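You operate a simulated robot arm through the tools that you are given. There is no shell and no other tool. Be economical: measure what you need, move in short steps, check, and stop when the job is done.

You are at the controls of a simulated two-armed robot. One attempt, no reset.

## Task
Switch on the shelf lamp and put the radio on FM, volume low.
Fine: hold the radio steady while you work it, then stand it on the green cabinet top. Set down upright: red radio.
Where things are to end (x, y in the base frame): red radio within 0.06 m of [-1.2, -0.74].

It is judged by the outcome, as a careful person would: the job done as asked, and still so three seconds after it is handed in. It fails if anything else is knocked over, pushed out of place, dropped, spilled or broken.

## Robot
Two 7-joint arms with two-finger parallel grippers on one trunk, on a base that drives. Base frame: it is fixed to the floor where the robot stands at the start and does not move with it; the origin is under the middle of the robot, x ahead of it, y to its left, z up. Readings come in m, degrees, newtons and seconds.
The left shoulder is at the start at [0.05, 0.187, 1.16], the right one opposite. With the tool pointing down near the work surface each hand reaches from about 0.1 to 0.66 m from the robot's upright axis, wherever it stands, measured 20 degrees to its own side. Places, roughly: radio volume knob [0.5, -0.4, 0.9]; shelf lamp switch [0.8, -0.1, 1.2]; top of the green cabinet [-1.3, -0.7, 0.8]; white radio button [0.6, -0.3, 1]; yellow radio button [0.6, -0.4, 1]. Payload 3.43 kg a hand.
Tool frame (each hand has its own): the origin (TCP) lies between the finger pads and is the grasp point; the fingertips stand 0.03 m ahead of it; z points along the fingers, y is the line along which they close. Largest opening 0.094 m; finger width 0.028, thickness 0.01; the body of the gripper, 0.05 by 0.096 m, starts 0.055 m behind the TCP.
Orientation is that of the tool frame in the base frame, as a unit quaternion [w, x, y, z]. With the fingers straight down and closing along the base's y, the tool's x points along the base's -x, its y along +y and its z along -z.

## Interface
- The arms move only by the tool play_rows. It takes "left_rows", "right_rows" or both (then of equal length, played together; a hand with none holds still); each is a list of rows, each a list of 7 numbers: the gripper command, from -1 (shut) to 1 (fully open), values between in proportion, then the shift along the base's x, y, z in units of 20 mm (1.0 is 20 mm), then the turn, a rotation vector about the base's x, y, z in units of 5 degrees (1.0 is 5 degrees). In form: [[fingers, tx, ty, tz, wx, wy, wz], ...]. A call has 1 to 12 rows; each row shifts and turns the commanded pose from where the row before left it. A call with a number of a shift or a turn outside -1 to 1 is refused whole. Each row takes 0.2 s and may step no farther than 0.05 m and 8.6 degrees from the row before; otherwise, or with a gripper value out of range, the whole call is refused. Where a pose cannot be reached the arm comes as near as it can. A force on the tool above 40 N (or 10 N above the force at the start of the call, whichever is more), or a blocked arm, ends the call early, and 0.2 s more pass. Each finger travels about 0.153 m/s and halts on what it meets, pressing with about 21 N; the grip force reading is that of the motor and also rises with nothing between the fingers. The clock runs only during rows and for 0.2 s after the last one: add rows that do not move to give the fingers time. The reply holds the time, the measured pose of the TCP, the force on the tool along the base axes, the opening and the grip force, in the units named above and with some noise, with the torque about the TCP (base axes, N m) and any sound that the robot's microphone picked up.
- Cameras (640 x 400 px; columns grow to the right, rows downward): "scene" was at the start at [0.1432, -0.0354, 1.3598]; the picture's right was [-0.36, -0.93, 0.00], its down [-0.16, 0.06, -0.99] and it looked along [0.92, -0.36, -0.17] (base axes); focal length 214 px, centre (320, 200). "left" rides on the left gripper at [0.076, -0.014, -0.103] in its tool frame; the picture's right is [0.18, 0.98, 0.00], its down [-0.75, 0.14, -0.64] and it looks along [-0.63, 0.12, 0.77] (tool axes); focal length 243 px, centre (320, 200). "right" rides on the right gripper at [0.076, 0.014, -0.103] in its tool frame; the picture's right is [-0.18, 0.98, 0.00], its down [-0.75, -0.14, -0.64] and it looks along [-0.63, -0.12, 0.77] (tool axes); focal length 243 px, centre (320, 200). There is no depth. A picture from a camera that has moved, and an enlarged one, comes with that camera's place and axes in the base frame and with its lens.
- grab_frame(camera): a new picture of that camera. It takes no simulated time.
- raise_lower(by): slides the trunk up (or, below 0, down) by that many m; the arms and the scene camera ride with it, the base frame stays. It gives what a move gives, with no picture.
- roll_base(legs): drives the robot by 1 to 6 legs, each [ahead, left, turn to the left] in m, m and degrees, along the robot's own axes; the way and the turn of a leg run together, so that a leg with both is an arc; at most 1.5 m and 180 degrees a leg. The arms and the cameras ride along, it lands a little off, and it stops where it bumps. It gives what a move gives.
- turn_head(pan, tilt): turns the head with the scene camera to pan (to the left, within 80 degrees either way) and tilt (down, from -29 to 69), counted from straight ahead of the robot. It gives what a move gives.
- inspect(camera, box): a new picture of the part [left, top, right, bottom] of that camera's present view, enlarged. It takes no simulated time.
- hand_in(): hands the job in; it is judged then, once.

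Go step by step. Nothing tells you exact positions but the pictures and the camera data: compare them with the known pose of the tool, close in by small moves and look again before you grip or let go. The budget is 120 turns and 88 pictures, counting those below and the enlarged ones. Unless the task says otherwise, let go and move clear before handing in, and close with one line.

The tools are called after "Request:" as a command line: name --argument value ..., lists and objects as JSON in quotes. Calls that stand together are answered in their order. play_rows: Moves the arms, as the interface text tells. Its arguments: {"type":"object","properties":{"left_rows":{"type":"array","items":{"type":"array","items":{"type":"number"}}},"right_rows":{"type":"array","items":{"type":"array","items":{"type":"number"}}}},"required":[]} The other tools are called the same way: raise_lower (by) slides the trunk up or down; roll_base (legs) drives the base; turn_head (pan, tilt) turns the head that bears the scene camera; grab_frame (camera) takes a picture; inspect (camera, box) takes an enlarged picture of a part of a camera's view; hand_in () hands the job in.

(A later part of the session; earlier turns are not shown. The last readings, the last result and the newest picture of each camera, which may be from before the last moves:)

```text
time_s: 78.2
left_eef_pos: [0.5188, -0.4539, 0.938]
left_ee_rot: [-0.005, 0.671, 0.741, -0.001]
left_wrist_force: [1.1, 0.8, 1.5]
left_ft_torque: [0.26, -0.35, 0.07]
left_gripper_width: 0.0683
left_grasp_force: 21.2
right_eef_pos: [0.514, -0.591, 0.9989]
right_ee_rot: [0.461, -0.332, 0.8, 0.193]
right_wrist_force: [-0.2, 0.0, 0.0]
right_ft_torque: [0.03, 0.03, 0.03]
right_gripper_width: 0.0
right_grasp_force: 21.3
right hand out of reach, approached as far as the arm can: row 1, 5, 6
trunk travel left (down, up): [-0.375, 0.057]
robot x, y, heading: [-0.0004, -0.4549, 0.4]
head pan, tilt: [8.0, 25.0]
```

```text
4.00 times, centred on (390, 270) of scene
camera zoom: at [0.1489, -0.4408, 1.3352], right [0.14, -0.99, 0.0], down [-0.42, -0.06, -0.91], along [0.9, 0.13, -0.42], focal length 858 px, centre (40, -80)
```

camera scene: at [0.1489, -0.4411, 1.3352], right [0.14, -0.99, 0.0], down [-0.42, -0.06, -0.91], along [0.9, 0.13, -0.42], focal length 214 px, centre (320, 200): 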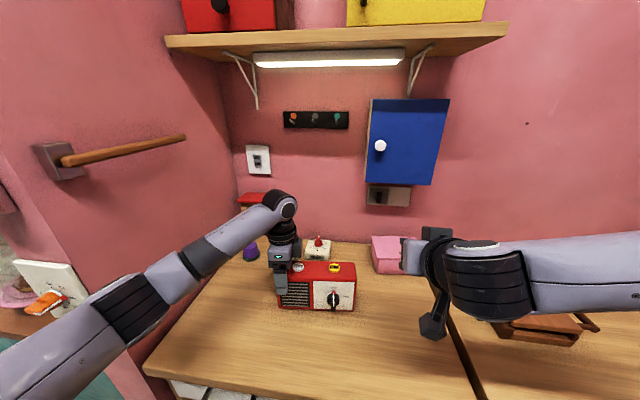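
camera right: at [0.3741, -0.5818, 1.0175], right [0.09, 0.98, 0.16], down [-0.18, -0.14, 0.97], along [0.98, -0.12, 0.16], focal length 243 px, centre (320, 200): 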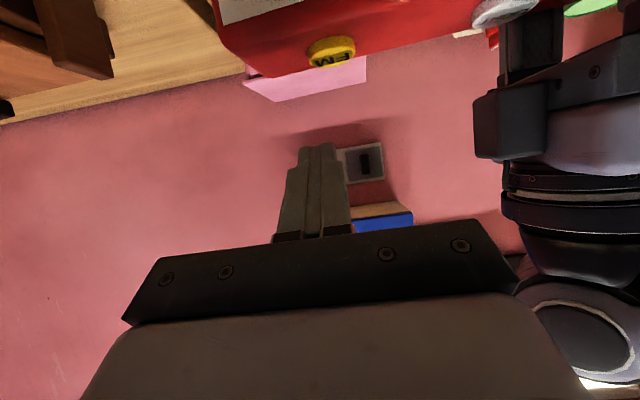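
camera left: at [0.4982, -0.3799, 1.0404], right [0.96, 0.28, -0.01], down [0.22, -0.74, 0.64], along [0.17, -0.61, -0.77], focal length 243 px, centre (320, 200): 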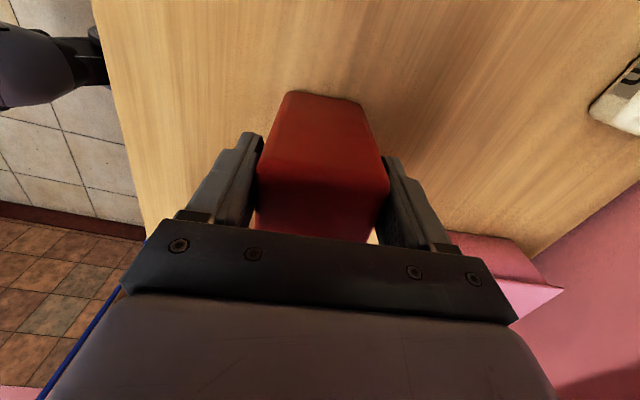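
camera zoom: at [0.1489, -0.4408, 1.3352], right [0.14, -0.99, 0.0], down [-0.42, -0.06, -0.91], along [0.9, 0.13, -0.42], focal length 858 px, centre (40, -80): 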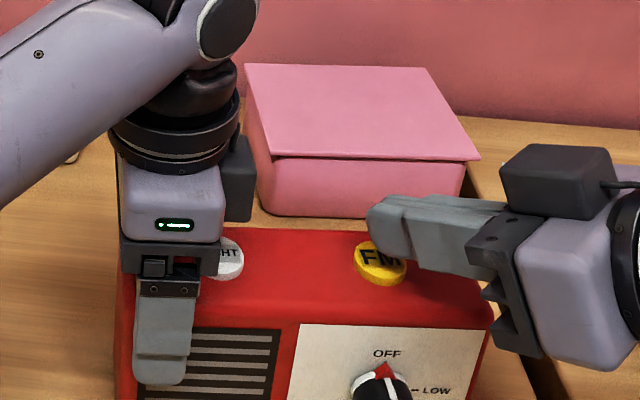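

The low limit again, so I'll pitch the fingers steeper, which puts the tip lower for the same wrist posture.

Request:
play_rows --right_rows '[[-1, 0.1, 0.05, 0.1, -0.7, 0.7, 0], [-1, 0.1, 0.05, 0.1, -0.7, 0.7, 0], [-1, 0.1, 0.1, 0, -0.7, 0.7, 0], [-1, 0.1, 0.1, 0, -0.7, 0.7, 0], [-1, 0, 0, -0.3, 0, 0, 0], [-1, 0, 0, 0, 0, 0, 0]]'

Request:
inspect --camera "scene" --box '[330, 220, 450, 320]'

```text
time_s: 79.6
left_eef_pos: [0.5174, -0.4544, 0.9375]
left_ee_rot: [-0.006, 0.672, 0.741, -0.001]
left_wrist_force: [-0.3, 0.4, 1.9]
left_ft_torque: [0.13, -0.25, -0.08]
left_gripper_width: 0.0682
left_grasp_force: 21.5
right_eef_pos: [0.524, -0.5867, 0.9987]
right_ee_rot: [0.341, -0.353, 0.861, 0.135]
right_wrist_force: [-0.1, -0.8, -1.0]
right_ft_torque: [-0.03, 0.01, 0.0]
right_gripper_width: 0.0
right_grasp_force: 21.4
right hand out of reach, approached as far as the arm can: row 3
trunk travel left (down, up): [-0.375, 0.057]
robot x, y, heading: [0.0028, -0.4525, -0.0]
head pan, tilt: [8.0, 25.0]
```

```text
4.00 times, centred on (390, 270) of scene
camera zoom: at [0.1488, -0.4409, 1.3352], right [0.14, -0.99, 0.0], down [-0.42, -0.06, -0.91], along [0.9, 0.13, -0.42], focal length 858 px, centre (40, -80)
```

zoom: 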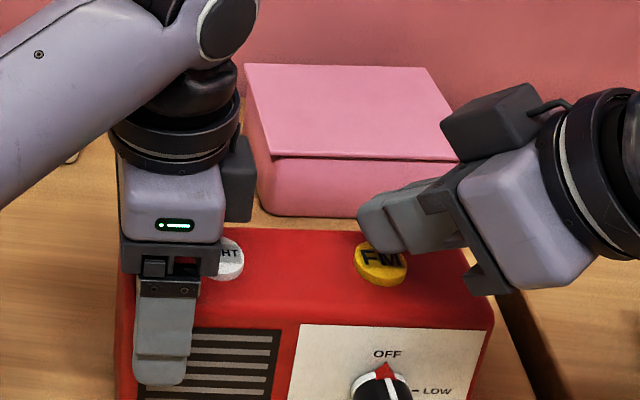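

Reachable again, and the tip sits just above FM, so I'll press down in small steps.

Request:
play_rows --right_rows '[[-1, 0, 0, -0.25, 0, 0, 0], [-1, 0, 0, -0.25, 0, 0, 0], [-1, 0, 0, -0.25, 0, 0, 0], [-1, 0, 0, 0, 0, 0, 0]]'

Request:
inspect --camera "scene" --box '[330, 220, 450, 320]'

```text
time_s: 80.6
left_eef_pos: [0.5176, -0.4546, 0.9378]
left_ee_rot: [-0.006, 0.671, 0.742, -0.001]
left_wrist_force: [5.6, -1.8, -2.0]
left_ft_torque: [0.03, -0.48, 0.04]
left_gripper_width: 0.0688
left_grasp_force: 21.0
right_eef_pos: [0.5245, -0.5876, 0.9867]
right_ee_rot: [0.345, -0.353, 0.859, 0.136]
right_wrist_force: [-4.6, -2.7, 19.9]
right_ft_torque: [0.12, 0.01, 0.14]
right_gripper_width: 0.0002
right_grasp_force: 21.0
trunk travel left (down, up): [-0.375, 0.057]
robot x, y, heading: [-0.0005, -0.453, 0.4]
head pan, tilt: [8.0, 25.0]
heard: click
```

```text
4.00 times, centred on (390, 270) of scene
camera zoom: at [0.1479, -0.4411, 1.3355], right [0.14, -0.99, 0.0], down [-0.42, -0.06, -0.91], along [0.9, 0.13, -0.42], focal length 858 px, centre (40, -80)
```

zoom: 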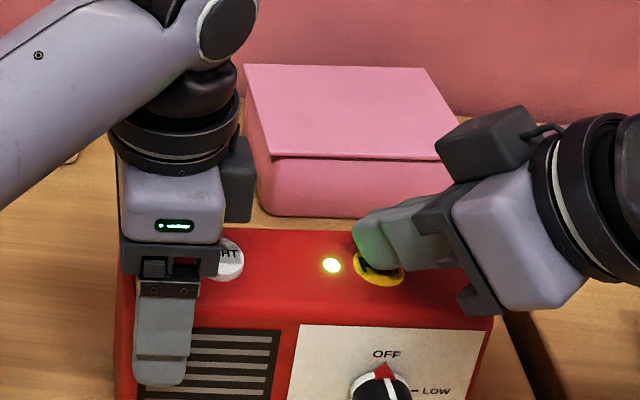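

FM clicked in and its light came on. The knob is too low for the right hand at this trunk height, so I'll withdraw both hands, lower the trunk and take hold again.

Request:
play_rows --right_rows '[[-1, 0, 0, 0.6, 0, 0, 0], [-1, -0.3, -0.3, 0.8, 0, 0, 0], [-1, -0.5, -0.5, 0.8, 0, 0, 0], [-1, -0.5, -0.5, 0.8, 0, 0, 0], [-1, -0.8, -0.6, 0.8, 0, 0, 0], [-1, -0.8, -0.6, 0.8, 0, 0, 0], [-1, -0.8, -0.6, 0.5, 0, 0, 0]]'

Request:
play_rows --left_rows '[[-0.2, 0, 0, 0, 0, 0, 0], [1, 0, 0, 0, 0, 0, 0], [1, 0, 0, 0, 0, 0, 0], [1, 0, 0, 1, 0, 0, 0], [1, 0, 0, 1, 0, 0, 0], [1, 0, 0, 1, 0, 0, 0], [1, 0, 0, 1, 0, 0, 0], [1, 0, 0, 1, 0, 0, 0], [1, 0, 0, 1, 0, 0, 0], [1, 0, 0, 1, 0, 0, 0], [1, 0, 0, 1, 0, 0, 0]]'

Request:
raise_lower --by -0.13

Request:
turn_head --pan 0 --tilt 28

Request:
grab_frame --camera "scene"

```text
time_s: 82.2
left_eef_pos: [0.5175, -0.4547, 0.9377]
left_ee_rot: [-0.005, 0.671, 0.741, 0.0]
left_wrist_force: [-3.6, -0.8, 1.6]
left_ft_torque: [0.12, 0.04, -0.14]
left_gripper_width: 0.0686
left_grasp_force: 21.2
right_eef_pos: [0.4501, -0.6507, 1.0865]
right_ee_rot: [0.342, -0.353, 0.86, 0.135]
right_wrist_force: [0.1, -0.8, -0.4]
right_ft_torque: [-0.03, 0.0, 0.01]
right_gripper_width: 0.0
right_grasp_force: 21.3
trunk travel left (down, up): [-0.375, 0.057]
robot x, y, heading: [-0.0013, -0.4538, -0.1]
head pan, tilt: [8.0, 25.0]
```

```text
time_s: 84.6
left_eef_pos: [0.5187, -0.4558, 1.0982]
left_ee_rot: [-0.006, 0.671, 0.741, -0.001]
left_wrist_force: [-0.2, -0.3, 0.0]
left_ft_torque: [-0.01, 0.0, 0.0]
left_gripper_width: 0.0942
left_grasp_force: 0.2
right_eef_pos: [0.4501, -0.6513, 1.0864]
right_ee_rot: [0.341, -0.353, 0.861, 0.135]
right_wrist_force: [1.0, -0.4, 0.0]
right_ft_torque: [0.01, 0.01, 0.0]
right_gripper_width: 0.0
right_grasp_force: 20.7
trunk travel left (down, up): [-0.375, 0.057]
robot x, y, heading: [0.0023, -0.4502, -0.2]
head pan, tilt: [8.0, 25.0]
```

```text
time_s: 86.2
left_eef_pos: [0.5195, -0.4545, 0.9693]
left_ee_rot: [-0.005, 0.671, 0.741, -0.001]
left_wrist_force: [0.0, 0.7, 0.0]
left_ft_torque: [-0.04, 0.01, -0.01]
left_gripper_width: 0.0939
left_grasp_force: 0.1
right_eef_pos: [0.4499, -0.6512, 0.9555]
right_ee_rot: [0.34, -0.354, 0.861, 0.136]
right_wrist_force: [-0.1, 0.0, -0.1]
right_ft_torque: [0.01, 0.01, -0.01]
right_gripper_width: 0.0
right_grasp_force: 21.0
trunk travel left (down, up): [-0.245, 0.187]
robot x, y, heading: [0.0035, -0.4543, 0.3]
head pan, tilt: [8.0, 25.0]
```

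```text
time_s: 86.9
left_eef_pos: [0.5186, -0.4551, 0.9681]
left_ee_rot: [-0.006, 0.671, 0.741, -0.001]
left_wrist_force: [-0.6, 0.2, -0.8]
left_ft_torque: [0.0, 0.0, 0.0]
left_gripper_width: 0.0942
left_grasp_force: 0.2
right_eef_pos: [0.4515, -0.6506, 0.9562]
right_ee_rot: [0.341, -0.353, 0.861, 0.135]
right_wrist_force: [0.0, 0.5, -0.4]
right_ft_torque: [-0.05, -0.03, 0.02]
right_gripper_width: 0.0001
right_grasp_force: 20.9
trunk travel left (down, up): [-0.245, 0.187]
robot x, y, heading: [0.0017, -0.4559, 0.2]
head pan, tilt: [0.0, 28.0]
```

```text
30 pictures are left
camera scene: at [0.149, -0.4537, 1.2004], right [0.0, -1.0, 0.0], down [-0.47, 0.0, -0.88], along [0.88, 0.0, -0.47], focal length 214 px, centre (320, 200)
```

scene: 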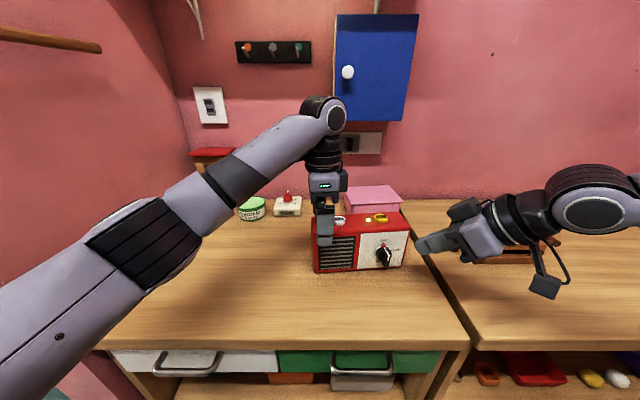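

The trunk is down and the radio hasn't moved. I'll re-grip with the left hand and start turning the right hand to face the knob.

Request:
play_rows --left_rows '[[1, 0, 0, -0.8, 0, 0, 0], [1, 0, 0, -0.7, 0, 0, 0], [1, 0, 0, 0, 0, 0, 0], [0.4, 0, 0, 0, 0, 0, 0], [-0.2, 0, 0, 0, 0, 0, 0], [-1, 0, 0, 0, 0, 0, 0], [-1, 0, 0, 0, 0, 0, 0]]'

Request:
play_rows --right_rows '[[-0.2, -0.6, -0.3, 0.1, 0.7, -0.7, 0], [-0.2, -0.6, -0.3, 0.1, 0.7, -0.7, 0], [-0.2, -0.6, -0.3, 0, 0.7, -0.7, 0], [-0.2, -0.5, -0.3, 0, 0.7, -0.7, 0], [-0.2, 0, 0, 0, 0, 0, -1], [-0.2, 0, 0, 0, 0, 0, -1], [-0.2, 0, 0, 0, 0, 0, -1], [-0.2, 0, 0, 0, 0, 0, -1], [-0.2, 0, 0, 0, 0, 0, -1], [-0.2, 0, 0, 0, 0, 0, -1], [-0.2, 0, 0, 0, 0, 0, -1]]'

Request:
inspect --camera "scene" --box '[280, 180, 440, 290]'

```text
time_s: 88.5
left_eef_pos: [0.5193, -0.4532, 0.9378]
left_ee_rot: [-0.005, 0.672, 0.741, -0.001]
left_wrist_force: [-0.7, 0.7, -0.1]
left_ft_torque: [-0.02, -0.16, -0.32]
left_gripper_width: 0.0684
left_grasp_force: 21.6
right_eef_pos: [0.4519, -0.6502, 0.9565]
right_ee_rot: [0.341, -0.353, 0.861, 0.135]
right_wrist_force: [-1.5, -0.2, 0.2]
right_ft_torque: [0.0, 0.02, 0.01]
right_gripper_width: 0.0
right_grasp_force: 20.9
trunk travel left (down, up): [-0.245, 0.187]
robot x, y, heading: [0.0027, -0.4528, -0.2]
head pan, tilt: [0.0, 28.0]
```

```text
time_s: 90.9
left_eef_pos: [0.5178, -0.4542, 0.9376]
left_ee_rot: [-0.005, 0.672, 0.741, -0.001]
left_wrist_force: [-0.1, 0.5, 0.1]
left_ft_torque: [-0.1, -0.27, -0.16]
left_gripper_width: 0.0686
left_grasp_force: 20.6
right_eef_pos: [0.4376, -0.6794, 0.9634]
right_ee_rot: [0.52, -0.069, 0.85, 0.041]
right_wrist_force: [-0.1, 0.5, 0.0]
right_ft_torque: [0.0, -0.01, 0.02]
right_gripper_width: 0.0374
right_grasp_force: 0.0
right hand out of reach, approached as far as the arm can: row 7, 8, 9, 10, 11
trunk travel left (down, up): [-0.245, 0.187]
robot x, y, heading: [0.001, -0.4515, 0.1]
head pan, tilt: [0.0, 28.0]
```

```text
3.64 times, centred on (360, 235) of scene
camera zoom: at [0.1489, -0.4538, 1.2004], right [0.0, -1.0, 0.0], down [-0.47, 0.0, -0.88], along [0.88, 0.0, -0.47], focal length 780 px, centre (174, 73)
```

zoom: 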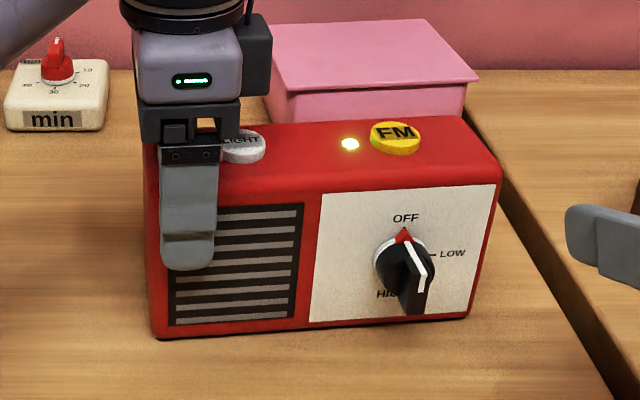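

The knob axis is near [0.497, -0.588, 0.889], with the bar upright. I'll approach with the fingers open, pitched about 27° down, so the right camera clears the counter.

Request:
play_rows --right_rows '[[-0.1, -0.4, 0.6, -0.2, 0, 0, 0], [-0.1, -0.4, 0.6, -0.2, 0, 0, 0], [-0.1, -0.4, 0.6, -0.2, 0, 0, 0], [-0.1, -0.3, 0.6, -0.2, 0, 0, 0], [-0.1, 0, 0.6, -0.3, 0, 0, 0], [-0.1, 0, 0.6, -0.4, 0, 0, 0], [-0.1, 0, 0.6, -0.4, 0, 0, 0], [-0.1, 0, 0.3, 0, 0, 0, 0]]'

Request:
grab_frame --camera "right"

Request:
inspect --camera "scene" --box '[300, 190, 460, 300]'

```text
time_s: 92.7
left_eef_pos: [0.5194, -0.454, 0.9386]
left_ee_rot: [-0.006, 0.672, 0.741, -0.001]
left_wrist_force: [-0.9, 0.3, 0.7]
left_ft_torque: [0.01, -0.19, -0.16]
left_gripper_width: 0.0686
left_grasp_force: 21.0
right_eef_pos: [0.4359, -0.587, 0.924]
right_ee_rot: [0.52, -0.07, 0.851, 0.04]
right_wrist_force: [-0.7, 1.0, 0.2]
right_ft_torque: [0.01, 0.0, 0.02]
right_gripper_width: 0.0422
right_grasp_force: 0.1
right hand out of reach, approached as far as the arm can: row 1, 2, 3, 4
trunk travel left (down, up): [-0.245, 0.187]
robot x, y, heading: [-0.0026, -0.4528, 0.1]
head pan, tilt: [0.0, 28.0]
```

```text
28 pictures are left
camera right: at [0.308, -0.5933, 0.9046], right [-0.08, 0.98, 0.16], down [-0.2, -0.17, 0.96], along [0.98, 0.04, 0.21], focal length 243 px, centre (320, 200)
```

right: 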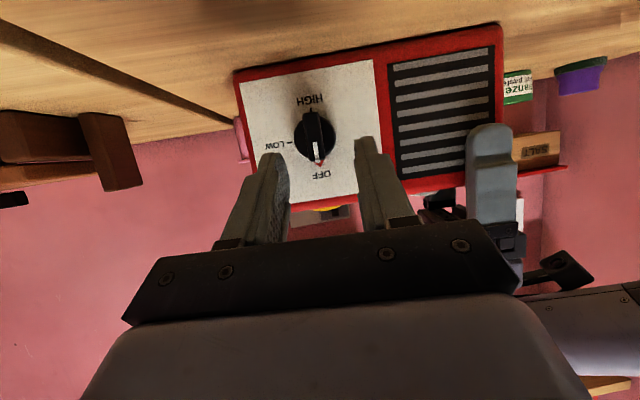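

```text
3.64 times, centred on (380, 245) of scene
camera zoom: at [0.1488, -0.4538, 1.2004], right [0.0, -1.0, 0.0], down [-0.47, 0.0, -0.88], along [0.88, 0.0, -0.47], focal length 780 px, centre (102, 36)
```

zoom: 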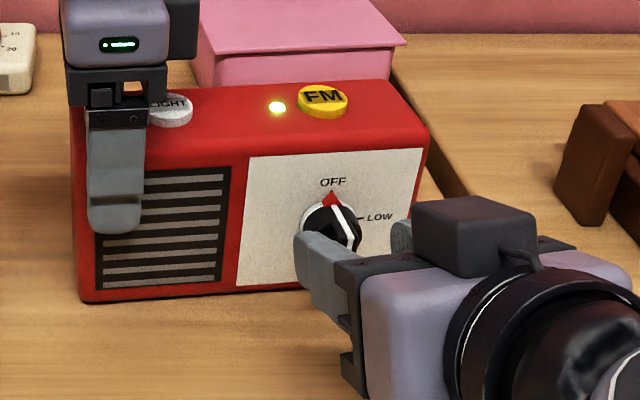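

The knob is centred between the open fingers. I'll advance about 2 cm and lower 1.6 cm, then check again.

Request:
play_rows --right_rows '[[-0.1, 0.2, -0.02, -0.3, 0, 0, 0], [-0.1, 0.3, 0, -0.3, 0, 0, 0], [-0.1, 0.3, 0, -0.2, 0, 0, 0], [-0.1, 0.2, 0, 0, 0, 0, 0], [-0.1, 0, 0, 0, 0, 0, 0]]'

Request:
inspect --camera "right" --box '[220, 40, 420, 200]'

```text
time_s: 93.9
left_eef_pos: [0.5197, -0.4546, 0.9373]
left_ee_rot: [-0.006, 0.671, 0.741, -0.001]
left_wrist_force: [-2.1, -0.2, 1.5]
left_ft_torque: [0.0, -0.2, -0.15]
left_gripper_width: 0.0687
left_grasp_force: 20.4
right_eef_pos: [0.4542, -0.5876, 0.9116]
right_ee_rot: [0.519, -0.07, 0.851, 0.04]
right_wrist_force: [1.0, 0.6, 0.2]
right_ft_torque: [-0.01, 0.04, 0.01]
right_gripper_width: 0.0423
right_grasp_force: 0.1
trunk travel left (down, up): [-0.245, 0.187]
robot x, y, heading: [-0.0004, -0.4523, 0.2]
head pan, tilt: [0.0, 28.0]
```

```text
2.50 times, centred on (320, 120) of right
camera zoom: at [0.3278, -0.5941, 0.8893], right [-0.08, 0.98, 0.16], down [-0.2, -0.17, 0.96], along [0.98, 0.04, 0.21], focal length 606 px, centre (320, 400)
```

zoom: 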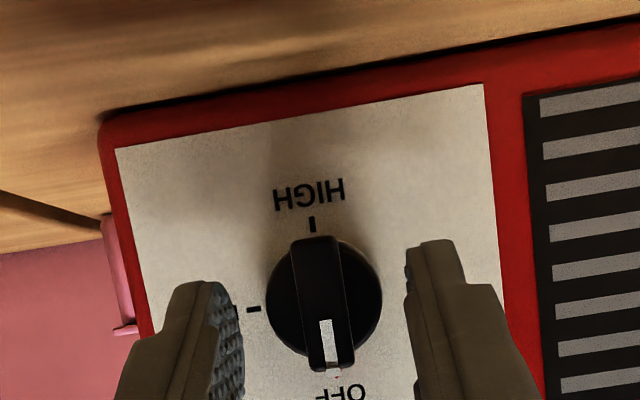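

The fingers straddle the bar squarely. I'll go 4 mm deeper and close on it.

Request:
play_rows --right_rows '[[-0.1, 0.2, 0, 0, 0, 0, 0], [-0.5, 0, 0, 0, 0, 0, 0], [-0.8, 0, 0, 0, 0, 0, 0], [-1, 0, 0, 0, 0, 0, 0], [-1, 0, 0, 0, 0, 0, 0]]'

Request:
inspect --camera "right" --box '[220, 40, 420, 200]'

```text
time_s: 95.1
left_eef_pos: [0.5184, -0.4547, 0.9366]
left_ee_rot: [-0.006, 0.672, 0.741, -0.001]
left_wrist_force: [1.1, -6.5, 1.1]
left_ft_torque: [0.43, -0.39, 0.26]
left_gripper_width: 0.0683
left_grasp_force: 21.4
right_eef_pos: [0.4577, -0.5876, 0.9105]
right_ee_rot: [0.52, -0.071, 0.85, 0.041]
right_wrist_force: [-1.1, 7.9, 0.3]
right_ft_torque: [0.08, 0.06, 0.23]
right_gripper_width: 0.0294
right_grasp_force: 21.6
trunk travel left (down, up): [-0.245, 0.187]
robot x, y, heading: [0.0005, -0.4499, 0.3]
head pan, tilt: [0.0, 28.0]
```

```text
2.50 times, centred on (320, 120) of right
camera zoom: at [0.3313, -0.594, 0.8893], right [-0.08, 0.98, 0.16], down [-0.2, -0.17, 0.96], along [0.98, 0.04, 0.21], focal length 606 px, centre (320, 400)
```

zoom: 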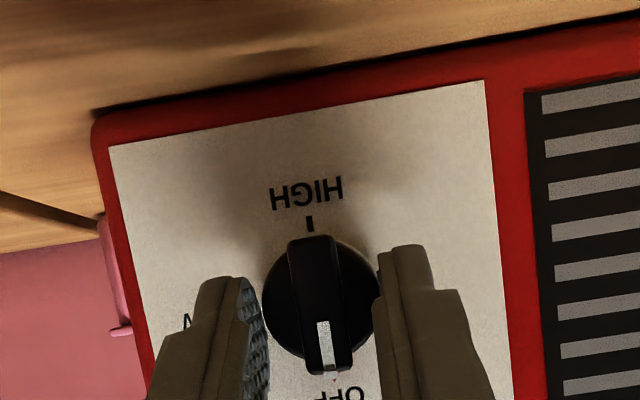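

The fingers have hold of the knob's round body (29 mm), centred on its axis. I'll turn it clockwise about the knob axis, 30° first.

Request:
play_rows --right_rows '[[-1, 0.006, -0.059, -0.003, 0.995, 0.1, 0], [-1, 0.006, -0.058, -0.008, 0.995, 0.1, 0], [-1, 0.006, -0.057, -0.013, 0.995, 0.1, 0], [-1, 0.006, -0.056, -0.018, 0.995, 0.1, 0], [-1, 0.005, -0.054, -0.022, 0.995, 0.1, 0], [-1, 0.005, -0.052, -0.027, 0.995, 0.1, 0]]'

Request:
inspect --camera "right" --box '[220, 40, 420, 200]'

```text
time_s: 96.5
left_eef_pos: [0.5207, -0.4516, 0.9367]
left_ee_rot: [-0.007, 0.669, 0.743, 0.001]
left_wrist_force: [8.5, 15.3, 4.1]
left_ft_torque: [-0.42, -0.09, 0.5]
left_gripper_width: 0.0681
left_grasp_force: 21.1
right_eef_pos: [0.4635, -0.594, 0.9361]
right_ee_rot: [0.495, 0.071, 0.827, 0.256]
right_wrist_force: [-8.4, -15.2, -8.6]
right_ft_torque: [-0.28, 0.65, -0.2]
right_gripper_width: 0.0293
right_grasp_force: 20.8
right hand out of reach, approached as far as the arm can: row 4, 5, 6
trunk travel left (down, up): [-0.245, 0.187]
robot x, y, heading: [-0.0003, -0.45, 0.0]
head pan, tilt: [0.0, 28.0]
```

```text
2.50 times, centred on (320, 120) of right
camera zoom: at [0.3354, -0.59, 0.923], right [-0.04, 0.78, 0.63], down [-0.15, -0.63, 0.76], along [0.99, -0.06, 0.15], focal length 606 px, centre (320, 400)
```

zoom: 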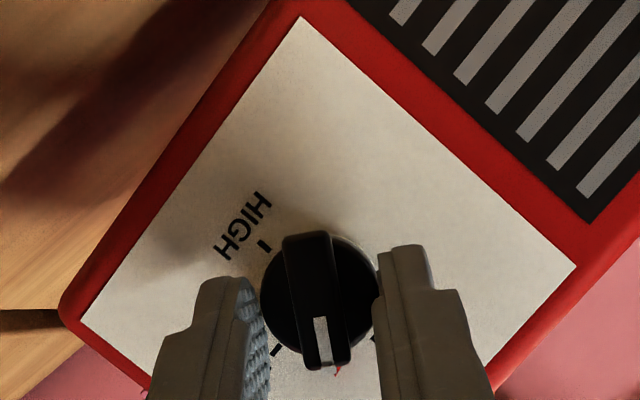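

The wrist neared its limit and lifted the radio's right end slightly. I'll lower it back down straight away.

Request:
play_rows --right_rows '[[-1, -0.05, 0, -0.3, 0, 0, 0], [-1, -0.05, 0, -0.3, 0, 0, 0], [-1, -0.05, 0, -0.3, 0, 0, 0], [-1, -0.05, 0, -0.3, 0, 0, 0], [-1, 0, 0, 0, 0, 0, 0]]'

Request:
inspect --camera "scene" --box '[300, 190, 460, 300]'

```text
time_s: 97.7
left_eef_pos: [0.5195, -0.453, 0.9369]
left_ee_rot: [-0.006, 0.671, 0.742, 0.0]
left_wrist_force: [7.2, 16.9, -0.2]
left_ft_torque: [-0.02, 0.01, 0.63]
left_gripper_width: 0.0687
left_grasp_force: 21.3
right_eef_pos: [0.4624, -0.5921, 0.938]
right_ee_rot: [0.496, 0.068, 0.827, 0.257]
right_wrist_force: [-8.1, -17.0, -5.7]
right_ft_torque: [-0.26, 0.36, -0.39]
right_gripper_width: 0.0293
right_grasp_force: 21.7
right hand out of reach, approached as far as the arm can: row 1, 2, 3, 4
trunk travel left (down, up): [-0.245, 0.187]
robot x, y, heading: [0.0015, -0.4518, -0.0]
head pan, tilt: [0.0, 28.0]
```

```text
3.64 times, centred on (380, 245) of scene
camera zoom: at [0.1495, -0.4538, 1.2003], right [0.0, -1.0, 0.0], down [-0.47, 0.0, -0.88], along [0.88, 0.0, -0.47], focal length 780 px, centre (102, 36)
```

zoom: 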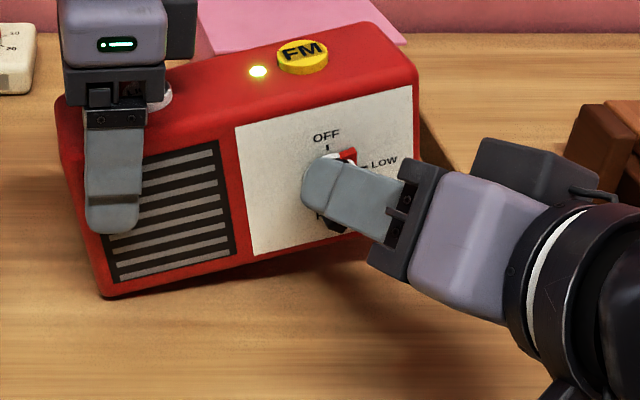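

The pointer is about halfway to LOW. The right hand supports the tilted radio while its left corner rests on the counter, so I'll free the left hand and lower the trunk slightly to set the radio flat.

Request:
play_rows --left_rows '[[-0.1, 0, 0, 0, 0, 0, 0], [0.6, 0, 0, 0, 0, 0, 0], [1, 0, 0, 0.3, 0, 0, 0], [1, 0, 0, 0.8, 0, 0, 0], [1, 0, 0, 0.8, 0, 0, 0], [1, 0, 0, 0.6, 0, 0, 0]]'

Request:
raise_lower --by -0.025

Request:
inspect --camera "scene" --box '[300, 170, 460, 280]'

```text
time_s: 99.1
left_eef_pos: [0.5195, -0.4537, 0.9885]
left_ee_rot: [-0.005, 0.671, 0.741, -0.002]
left_wrist_force: [-0.2, -0.1, 0.1]
left_ft_torque: [0.03, -0.01, 0.01]
left_gripper_width: 0.0938
left_grasp_force: 0.1
right_eef_pos: [0.4616, -0.5921, 0.9389]
right_ee_rot: [0.496, 0.067, 0.826, 0.259]
right_wrist_force: [-0.9, -0.3, -4.5]
right_ft_torque: [-0.04, 0.32, 0.1]
right_gripper_width: 0.0293
right_grasp_force: 20.7
trunk travel left (down, up): [-0.245, 0.187]
robot x, y, heading: [0.0021, -0.4517, 0.3]
head pan, tilt: [0.0, 28.0]
```

```text
time_s: 99.8
left_eef_pos: [0.5192, -0.4547, 0.9635]
left_ee_rot: [-0.006, 0.671, 0.741, -0.001]
left_wrist_force: [-0.7, 0.5, 0.9]
left_ft_torque: [0.0, 0.03, 0.01]
left_gripper_width: 0.0941
left_grasp_force: 0.1
right_eef_pos: [0.4625, -0.5918, 0.9134]
right_ee_rot: [0.495, 0.067, 0.827, 0.258]
right_wrist_force: [-0.1, 0.5, -4.4]
right_ft_torque: [-0.09, 0.19, -0.11]
right_gripper_width: 0.0292
right_grasp_force: 20.8
trunk travel left (down, up): [-0.22, 0.212]
robot x, y, heading: [0.0015, -0.4537, 0.2]
head pan, tilt: [0.0, 28.0]
```

```text
3.64 times, centred on (380, 225) of scene
camera zoom: at [0.1493, -0.4537, 1.1753], right [0.0, -1.0, 0.0], down [-0.47, 0.0, -0.88], along [0.88, 0.0, -0.47], focal length 780 px, centre (102, 109)
```

zoom: 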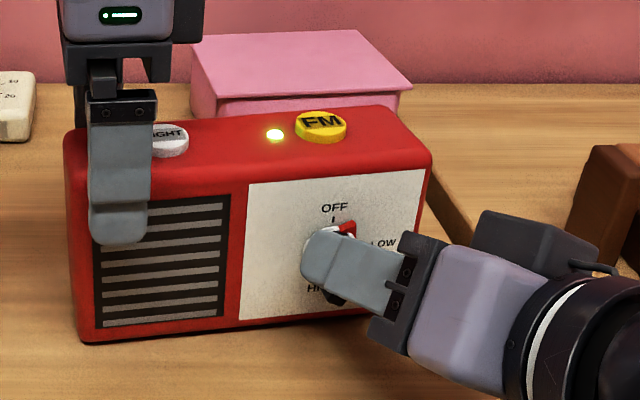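

Nearly flat. I'll ease the right hand down 4 mm, re-grip with the left, then open the right fingers and unwind the right hand for another bite.

Request:
play_rows --right_rows '[[-1, 0, 0, -0.2, 0, 0, 0], [-1, 0, 0, 0, 0, 0, 0], [-1, 0, 0, 0, 0, 0, 0], [-1, 0, 0, 0, 0, 0, 0], [-1, 0, 0, 0, 0, 0, 0], [-1, 0, 0, 0, 0, 0, 0], [-1, 0, 0, 0, 0, 0, 0]]' --left_rows '[[1, 0, 0, 0, 0, 0, 0], [1, 0, 0, -0.7, 0, 0, 0], [1, 0, 0, -0.55, 0, 0, 0], [0.4, 0, 0, 0, 0, 0, 0], [-0.2, 0, 0, 0, 0, 0, 0], [-1, 0, 0, 0, 0, 0, 0], [-1, 0, 0, 0, 0, 0, 0]]'

Request:
play_rows --right_rows '[[-0.6, 0, 0, 0, 0, 0, 0], [0, 0, 0, 0, 0, 0, 0], [0, -0.9, 0, 0.1, 0, 0, 0], [0, -0.9, 0.05, 0.1, -1, -0.1, 0], [0, 0, 0.05, 0, -1, -0.1, 0], [0, 0, 0.05, 0, -1, -0.1, 0], [0, 0, 0.05, 0, -1, -0.1, 0], [0, 0, 0.05, 0, -1, -0.1, 0], [0, 0, 0.05, 0, -1, -0.1, 0], [0, 0, 0.05, 0, -1, -0.1, 0], [0, 0, 0.05, 0, -1, -0.1, 0], [0, 0, 0, 0, 0, 0, 0]]'

Request:
inspect --camera "right" --box '[200, 30, 440, 200]'

```text
time_s: 101.4
left_eef_pos: [0.5201, -0.4529, 0.9368]
left_ee_rot: [-0.006, 0.671, 0.741, -0.001]
left_wrist_force: [2.7, 0.2, 1.1]
left_ft_torque: [-0.06, 0.07, 0.34]
left_gripper_width: 0.0689
left_grasp_force: 21.1
right_eef_pos: [0.4626, -0.5921, 0.9129]
right_ee_rot: [0.495, 0.067, 0.827, 0.259]
right_wrist_force: [-2.0, -0.7, -4.5]
right_ft_torque: [-0.08, 0.12, -0.09]
right_gripper_width: 0.0293
right_grasp_force: 20.5
right hand out of reach, approached as far as the arm can: row 1
trunk travel left (down, up): [-0.22, 0.212]
robot x, y, heading: [0.0005, -0.4512, -0.0]
head pan, tilt: [0.0, 28.0]
```

```text
time_s: 104.0
left_eef_pos: [0.5198, -0.4542, 0.9366]
left_ee_rot: [-0.005, 0.671, 0.742, -0.003]
left_wrist_force: [0.2, -0.7, -0.3]
left_ft_torque: [0.52, 0.04, 0.02]
left_gripper_width: 0.0685
left_grasp_force: 20.9
right_eef_pos: [0.4271, -0.5843, 0.9182]
right_ee_rot: [0.517, -0.116, 0.847, -0.037]
right_wrist_force: [0.6, -0.3, 0.4]
right_ft_torque: [0.03, -0.02, -0.03]
right_gripper_width: 0.0474
right_grasp_force: 0.0
trunk travel left (down, up): [-0.22, 0.212]
robot x, y, heading: [0.0025, -0.4486, 0.1]
head pan, tilt: [0.0, 28.0]
```

```text
2.35 times, centred on (320, 115) of right
camera zoom: at [0.301, -0.5938, 0.8964], right [-0.07, 1.0, -0.02], down [-0.21, 0.01, 0.98], along [0.97, 0.08, 0.21], focal length 571 px, centre (320, 400)
```

zoom: 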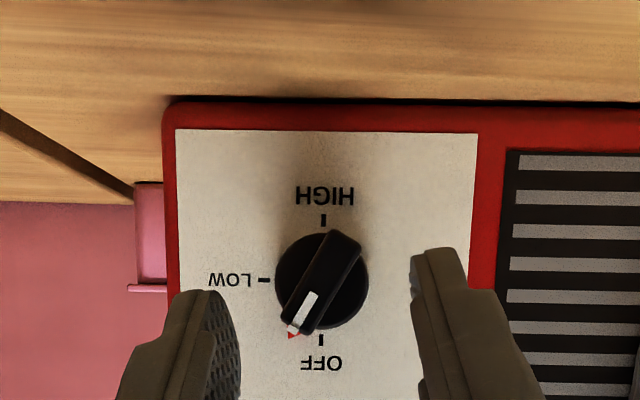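

The radio is flat, and the pointer is about 30° from OFF with 60° to go. I'll unwind 10° more, re-grip the knob and turn another 30°.

Request:
play_rows --right_rows '[[0, 0, 0.15, -0.1, -1, -0.1, 0], [0, 0, 0.15, -0.15, -1, -0.1, 0], [0, 0.6, 0.03, -0.12, 0, 0, 0], [0, 0.6, 0, 0, 0, 0, 0], [0, 0.35, 0, 0, 0, 0, 0], [-0.4, 0, 0, 0, 0, 0, 0], [-0.8, 0, 0, 0, 0, 0, 0], [-1, 0, 0, 0, 0, 0, 0], [-1, 0, 0, 0, 0, 0, 0]]'

Request:
inspect --camera "right" --box '[200, 30, 440, 200]'

```text
time_s: 106.0
left_eef_pos: [0.5193, -0.4545, 0.9382]
left_ee_rot: [-0.005, 0.671, 0.741, -0.001]
left_wrist_force: [-1.4, -12.5, 2.7]
left_ft_torque: [-0.27, -0.19, 0.54]
left_gripper_width: 0.0688
left_grasp_force: 20.7
right_eef_pos: [0.459, -0.5849, 0.9149]
right_ee_rot: [0.511, -0.161, 0.837, -0.111]
right_wrist_force: [1.7, 14.7, 0.7]
right_ft_torque: [0.13, 0.42, 0.27]
right_gripper_width: 0.0294
right_grasp_force: 21.0
right hand out of reach, approached as far as the arm can: row 2
trunk travel left (down, up): [-0.22, 0.212]
robot x, y, heading: [0.0046, -0.4555, 0.1]
head pan, tilt: [0.0, 28.0]
```

```text
2.35 times, centred on (320, 115) of right
camera zoom: at [0.3334, -0.5988, 0.8928], right [-0.07, 0.98, -0.19], down [-0.23, 0.17, 0.96], along [0.97, 0.12, 0.21], focal length 571 px, centre (320, 400)
```

zoom: 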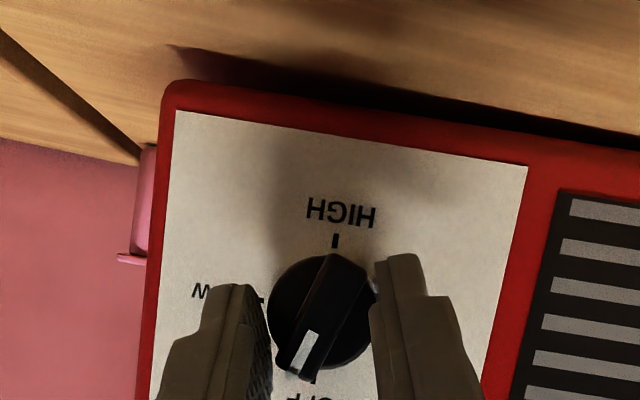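

Request:
play_rows --right_rows '[[-1, 0.006, 0, 0.0, 0.995, 0.1, 0], [-1, 0.006, 0, 0.0, 0.995, 0.1, 0], [-1, 0.006, -0.03, 0.0, 0.995, 0.1, 0], [-1, 0.006, -0.059, 0.003, 0.995, 0.1, 0], [-1, 0.006, -0.059, -0.003, 0.995, 0.1, 0], [-1, 0.006, -0.058, -0.008, 0.995, 0.1, 0], [-1, 0, 0, 0, 0, 0, 0]]'

Request:
inspect --camera "right" --box '[200, 30, 440, 200]'

```text
time_s: 107.6
left_eef_pos: [0.5194, -0.4533, 0.9382]
left_ee_rot: [-0.006, 0.671, 0.741, -0.001]
left_wrist_force: [-1.5, -8.8, 2.1]
left_ft_torque: [0.36, -0.13, 0.43]
left_gripper_width: 0.0686
left_grasp_force: 20.9
right_eef_pos: [0.4592, -0.5893, 0.9133]
right_ee_rot: [0.515, -0.025, 0.849, 0.111]
right_wrist_force: [1.0, 12.1, 0.4]
right_ft_torque: [0.1, 0.07, 0.22]
right_gripper_width: 0.0296
right_grasp_force: 20.9
trunk travel left (down, up): [-0.22, 0.212]
robot x, y, heading: [0.0022, -0.453, 0.2]
head pan, tilt: [0.0, 28.0]
```

```text
2.35 times, centred on (320, 115) of right
camera zoom: at [0.3326, -0.5926, 0.8942], right [-0.07, 0.94, 0.32], down [-0.18, -0.33, 0.93], along [0.98, 0.01, 0.2], focal length 571 px, centre (320, 400)
```

zoom: 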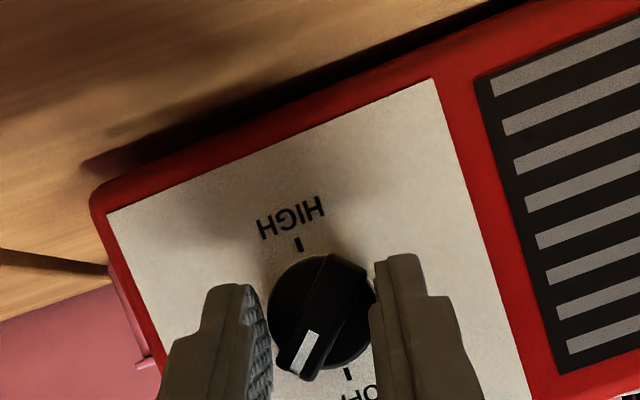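

The knob turned about 28° with the radio flat. One more bite: open, unwind 30° in place, re-grip.

Request:
play_rows --right_rows '[[0, 0, 0.1, 0, 0, 0, 0], [0, -0.1, 0.1, 0, 0, 0, 0], [0, 0, 0.058, 0.008, -0.995, -0.1, 0], [0, 0, 0.059, 0.003, -0.995, -0.1, 0], [0, 0, 0.059, -0.003, -0.995, -0.1, 0], [0, 0, 0.058, -0.008, -0.995, -0.1, 0], [0, 0, 0.057, -0.013, -0.995, -0.1, 0], [0, 0.1, 0.056, -0.018, -0.995, -0.1, 0], [0, 0, 0, 0, 0, 0, 0]]'

Request:
inspect --camera "right" --box '[200, 30, 440, 200]'

```text
time_s: 109.6
left_eef_pos: [0.5209, -0.4537, 0.9373]
left_ee_rot: [-0.007, 0.671, 0.741, -0.001]
left_wrist_force: [-0.1, 0.7, 0.4]
left_ft_torque: [0.67, -0.17, 0.04]
left_gripper_width: 0.0681
left_grasp_force: 21.1
right_eef_pos: [0.4609, -0.5849, 0.9146]
right_ee_rot: [0.512, -0.161, 0.836, -0.112]
right_wrist_force: [0.3, 0.3, 0.1]
right_ft_torque: [-0.01, -0.01, -0.01]
right_gripper_width: 0.047
right_grasp_force: 0.0
right hand out of reach, approached as far as the arm can: row 8
trunk travel left (down, up): [-0.22, 0.212]
robot x, y, heading: [0.0063, -0.4486, -0.1]
head pan, tilt: [0.0, 28.0]
```

```text
2.35 times, centred on (320, 115) of right
camera zoom: at [0.3339, -0.5987, 0.8932], right [-0.07, 0.98, -0.19], down [-0.23, 0.17, 0.96], along [0.97, 0.12, 0.21], focal length 571 px, centre (320, 400)
```

zoom: 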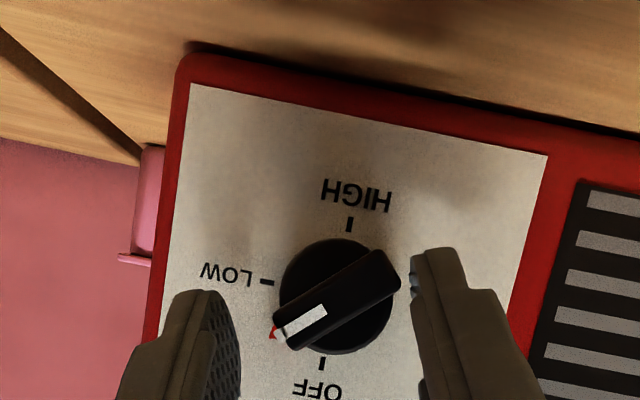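

The pointer is now at about 47°, so roughly 40° remain. I'll grip and turn another 35°.

Request:
play_rows --right_rows '[[0, 0.05, 0.15, 0, 0, 0, 0], [-0.5, 0, 0, 0, 0, 0, 0], [-1, 0, 0, 0, 0, 0, 0], [-1, 0, 0, 0, 0, 0, 0], [-1, 0.006, -0.04, 0.01, 0.995, 0.1, 0], [-1, 0.006, -0.057, 0.01, 0.995, 0.1, 0], [-1, 0.006, -0.058, 0.008, 0.995, 0.1, 0], [-1, 0.006, -0.059, 0.003, 0.995, 0.1, 0], [-1, 0.006, -0.059, -0.003, 0.995, 0.1, 0], [-1, 0.006, -0.058, -0.008, 0.995, 0.1, 0], [-1, 0.006, -0.057, -0.013, 0.995, 0.1, 0], [-1, 0, 0, 0, 0, 0, 0]]'

Request:
inspect --camera "right" --box '[200, 30, 440, 200]'

```text
time_s: 112.2
left_eef_pos: [0.5201, -0.4525, 0.9371]
left_ee_rot: [-0.007, 0.672, 0.741, -0.001]
left_wrist_force: [-4.7, 4.2, 1.6]
left_ft_torque: [0.22, 0.21, -0.33]
left_gripper_width: 0.0687
left_grasp_force: 20.9
right_eef_pos: [0.4606, -0.5906, 0.9153]
right_ee_rot: [0.512, -0.001, 0.846, 0.147]
right_wrist_force: [4.7, -3.4, -0.7]
right_ft_torque: [-0.05, 0.17, -0.45]
right_gripper_width: 0.0326
right_grasp_force: 21.2
trunk travel left (down, up): [-0.22, 0.212]
robot x, y, heading: [0.0017, -0.4541, 0.2]
head pan, tilt: [0.0, 28.0]
```

```text
2.35 times, centred on (320, 115) of right
camera zoom: at [0.334, -0.591, 0.8971], right [-0.06, 0.91, 0.4], down [-0.17, -0.41, 0.9], along [0.98, -0.01, 0.18], focal length 571 px, centre (320, 400)
```

zoom: 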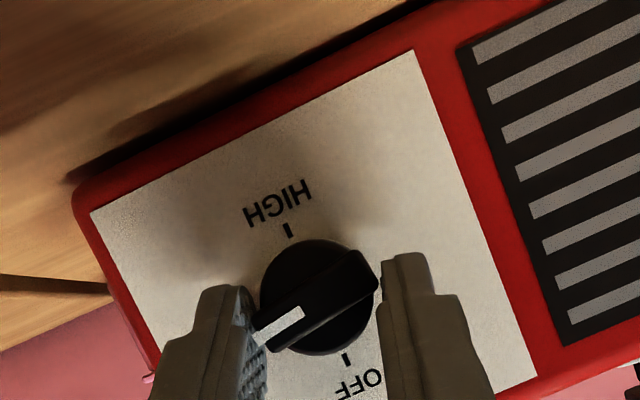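

The bar now points close to LOW. I'll release and check it with the fingers clear.

Request:
play_rows --right_rows '[[-0.5, 0, 0, 0, 0, 0, 0], [0.2, 0, 0, 0, 0, 0, 0], [0.2, -0.5, 0, 0, 0, 0, 0], [0.2, -0.5, 0, 0, 0, 0, 0]]'

Request:
inspect --camera "right" --box '[200, 30, 440, 200]'

```text
time_s: 113.2
left_eef_pos: [0.5203, -0.4536, 0.9372]
left_ee_rot: [-0.005, 0.671, 0.741, -0.001]
left_wrist_force: [1.5, -0.8, -0.3]
left_ft_torque: [0.59, -0.27, -0.04]
left_gripper_width: 0.0684
left_grasp_force: 21.4
right_eef_pos: [0.4413, -0.5876, 0.9154]
right_ee_rot: [0.512, -0.003, 0.846, 0.147]
right_wrist_force: [-0.6, 0.6, 0.5]
right_ft_torque: [0.0, 0.0, 0.0]
right_gripper_width: 0.0564
right_grasp_force: 0.0
trunk travel left (down, up): [-0.22, 0.212]
robot x, y, heading: [0.0029, -0.4532, 0.3]
head pan, tilt: [0.0, 28.0]
```

```text
2.35 times, centred on (320, 115) of right
camera zoom: at [0.3145, -0.5905, 0.8972], right [-0.06, 0.91, 0.4], down [-0.17, -0.41, 0.9], along [0.98, -0.01, 0.19], focal length 571 px, centre (320, 400)
```

zoom: 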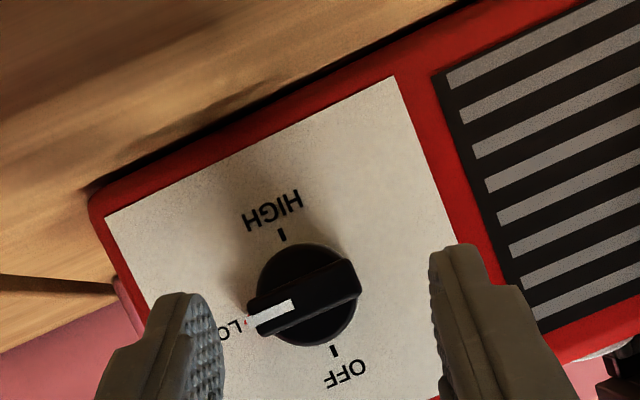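

The red pointer is on LOW. I'll withdraw the right hand, then move the left grip to the radio's middle for a balanced carry.

Request:
play_rows --right_rows '[[0.2, -1, -0.1, 0.1, 0, 0, 0], [0.2, -1, -0.1, 0.1, 0, 0, 0], [0.2, -1, -0.6, 0.5, 0, 0, 0], [0.2, -0.6, -0.9, 0.8, 0, 0, 0], [0, -0.5, -0.9, 0.9, 0, 0, 0], [0, -0.3, -0.9, 0.9, 0, 0, 0], [0, 0, -0.9, 0.9, 0, 0, 0]]'

Request:
play_rows --left_rows '[[-0.1, 0, 0, 0, 0, 0, 0], [0.6, 0, 0, 0, 0, 0, 0], [1, 0, 0, 0.5, 0, 0, 0], [1, 0, 0, 1, 0, 0, 0], [1, 0, 0, 1, 0, 0, 0], [1, 0, 0, 1, 0, 0, 0], [1, 0.1, -0.8, 0.5, 0, 0, 0], [1, 0.1, -1, 0, 0, 0, 0], [1, 0.1, -1, 0, 0, 0, 0], [1, 0.1, -1, 0, 0, 0, 0], [1, 0, 0, 0, 0, 0, 0]]'

Request:
grab_frame --camera "left"

Request:
grab_frame --camera "scene"

```text
time_s: 114.8
left_eef_pos: [0.5192, -0.4544, 0.9384]
left_ee_rot: [-0.006, 0.671, 0.742, -0.001]
left_wrist_force: [-0.4, -1.6, 0.0]
left_ft_torque: [0.48, -0.01, 0.0]
left_gripper_width: 0.0686
left_grasp_force: 20.6
right_eef_pos: [0.4259, -0.6586, 1.0066]
right_ee_rot: [0.51, -0.003, 0.847, 0.149]
right_wrist_force: [0.1, -0.3, 0.4]
right_ft_torque: [-0.02, -0.01, 0.01]
right_gripper_width: 0.0469
right_grasp_force: 0.0
right hand out of reach, approached as far as the arm can: row 1, 2, 3, 4, 5, 6
trunk travel left (down, up): [-0.22, 0.212]
robot x, y, heading: [0.005, -0.4499, 0.3]
head pan, tilt: [0.0, 28.0]
```

```text
time_s: 117.4
left_eef_pos: [0.5339, -0.4625, 1.0203]
left_ee_rot: [0.005, 0.647, 0.763, -0.015]
left_wrist_force: [-1.1, 0.2, -0.3]
left_ft_torque: [0.0, 0.0, 0.02]
left_gripper_width: 0.0942
left_grasp_force: 0.1
left hand out of reach, approached as far as the arm can: row 8, 9, 10
right_eef_pos: [0.4264, -0.6577, 1.0055]
right_ee_rot: [0.51, -0.003, 0.847, 0.149]
right_wrist_force: [-0.7, 0.0, -0.7]
right_ft_torque: [-0.03, 0.01, -0.02]
right_gripper_width: 0.0469
right_grasp_force: 0.1
trunk travel left (down, up): [-0.22, 0.212]
robot x, y, heading: [0.0031, -0.4538, 0.3]
head pan, tilt: [0.0, 28.0]
stopped in row 11 (left hand): the arm was blocked; the commanded pose is now the measured one
```

```text
15 pictures are left
camera left: at [0.5092, -0.3861, 1.1206], right [0.94, 0.34, -0.02], down [0.27, -0.7, 0.66], along [0.21, -0.63, -0.75], focal length 243 px, centre (320, 200)
```

left: 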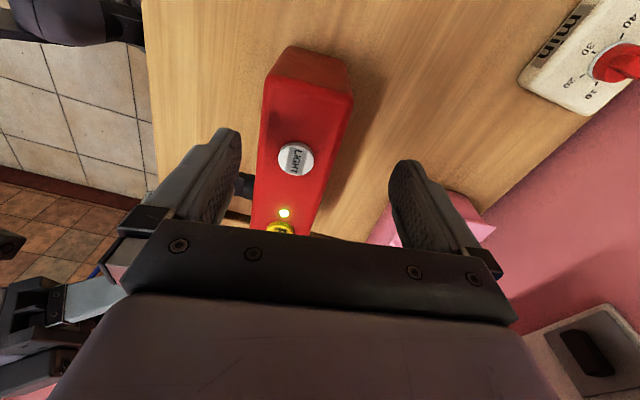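

```text
14 pictures are left
camera scene: at [0.1491, -0.4536, 1.1754], right [0.0, -1.0, 0.0], down [-0.47, 0.0, -0.88], along [0.88, 0.0, -0.47], focal length 214 px, centre (320, 200)
```

scene: 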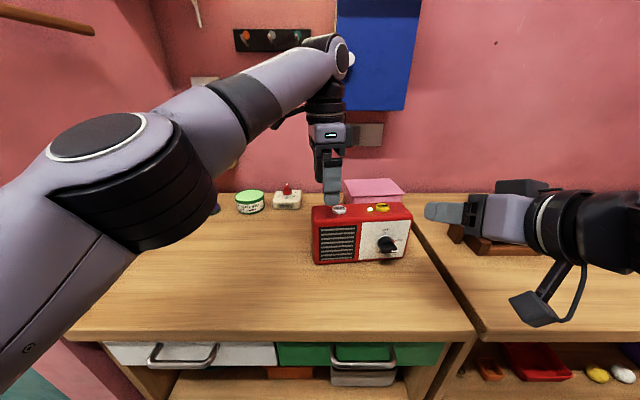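

The radio is set to FM and LOW. The left arm is at its inward limit, so I'll shift the base 8 cm right to bring the left hand over the radio's middle.

Request:
roll_base --legs '[[0, -0.078, 0]]'

Request:
play_rows --left_rows '[[1, 0, 0, 0, 0.2, 0, -0.38], [1, 0, 0, 0, 0.2, 0, -0.38], [1, 0, 0, 0, 0, 0, 0]]'

Request:
grab_frame --camera "left"

```text
time_s: 118.7
left_eef_pos: [0.5342, -0.5409, 1.0208]
left_ee_rot: [0.005, 0.647, 0.762, -0.014]
left_wrist_force: [0.1, -0.3, 0.3]
left_ft_torque: [0.0, 0.0, 0.0]
left_gripper_width: 0.0938
left_grasp_force: 0.1
right_eef_pos: [0.4255, -0.7354, 1.0066]
right_ee_rot: [0.511, -0.002, 0.847, 0.148]
right_wrist_force: [0.0, 0.2, 0.5]
right_ft_torque: [0.03, -0.02, 0.03]
right_gripper_width: 0.0469
right_grasp_force: 0.0
trunk travel left (down, up): [-0.22, 0.212]
robot x, y, heading: [0.0006, -0.5309, -0.1]
head pan, tilt: [0.0, 28.0]
```

```text
time_s: 119.5
left_eef_pos: [0.5397, -0.5237, 1.0158]
left_ee_rot: [-0.008, 0.66, 0.751, -0.009]
left_wrist_force: [0.8, 0.5, 0.2]
left_ft_torque: [-0.02, -0.01, 0.02]
left_gripper_width: 0.0939
left_grasp_force: 0.1
right_eef_pos: [0.4262, -0.7357, 1.0062]
right_ee_rot: [0.512, -0.001, 0.847, 0.146]
right_wrist_force: [1.0, 0.0, 0.2]
right_ft_torque: [0.01, 0.01, 0.02]
right_gripper_width: 0.0471
right_grasp_force: 0.0
trunk travel left (down, up): [-0.22, 0.212]
robot x, y, heading: [0.0008, -0.5271, 0.1]
head pan, tilt: [0.0, 28.0]
```

```text
13 pictures are left
camera left: at [0.5195, -0.4488, 1.1183], right [0.95, 0.31, -0.02], down [0.25, -0.73, 0.64], along [0.18, -0.61, -0.77], focal length 243 px, centre (320, 200)
```

left: 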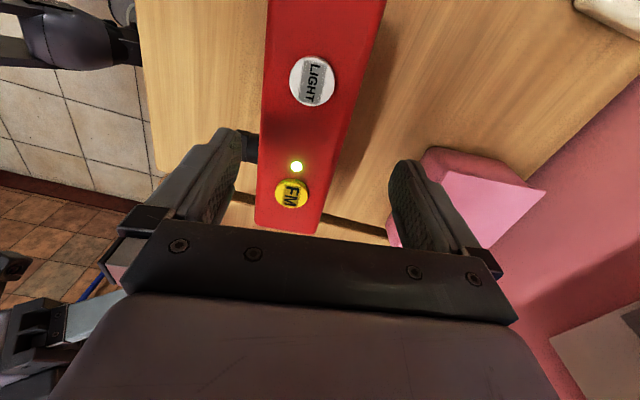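

The buttons put the radio's middle at [0.528, -0.533]. I'll align, descend between the buttons, and grip.

Request:
play_rows --left_rows '[[1, -0.6, -0.45, 0, 0.1, 0, -0.35], [1, 0, 0, -0.8, 0, 0, 0], [1, 0, 0, -0.8, 0, 0, 0], [1, 0, 0, -0.8, 0, 0, 0], [1, 0, 0, -0.8, 0, 0, 0], [1, 0, 0, -0.8, 0, 0, 0], [1, 0, 0, 0, 0, 0, 0]]'

Request:
inspect --camera "scene" --box '[240, 160, 400, 280]'

```text
time_s: 121.1
left_eef_pos: [0.5233, -0.5487, 0.9408]
left_ee_rot: [-0.009, 0.683, 0.73, 0.002]
left_wrist_force: [0.6, 1.0, 0.4]
left_ft_torque: [0.01, -0.01, -0.03]
left_gripper_width: 0.0939
left_grasp_force: 0.1
right_eef_pos: [0.4242, -0.7349, 1.0065]
right_ee_rot: [0.512, -0.002, 0.847, 0.147]
right_wrist_force: [1.0, 0.1, 0.1]
right_ft_torque: [0.01, 0.02, -0.03]
right_gripper_width: 0.0471
right_grasp_force: 0.1
trunk travel left (down, up): [-0.22, 0.212]
robot x, y, heading: [0.0007, -0.5318, 0.2]
head pan, tilt: [0.0, 28.0]
```

```text
3.33 times, centred on (320, 220) of scene
camera zoom: at [0.1491, -0.5303, 1.1754], right [0.0, -1.0, 0.0], down [-0.47, 0.0, -0.88], along [0.88, 0.0, -0.47], focal length 715 px, centre (320, 133)
```

zoom: 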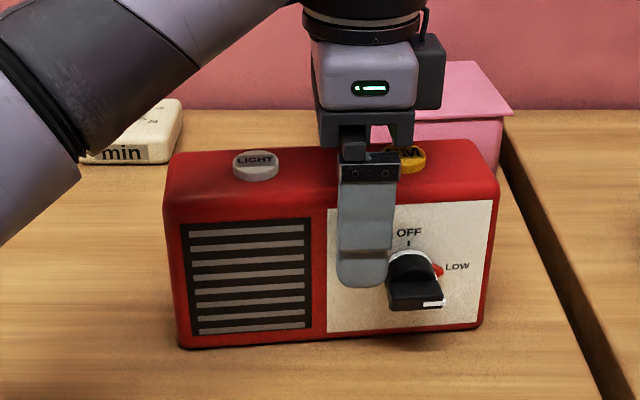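

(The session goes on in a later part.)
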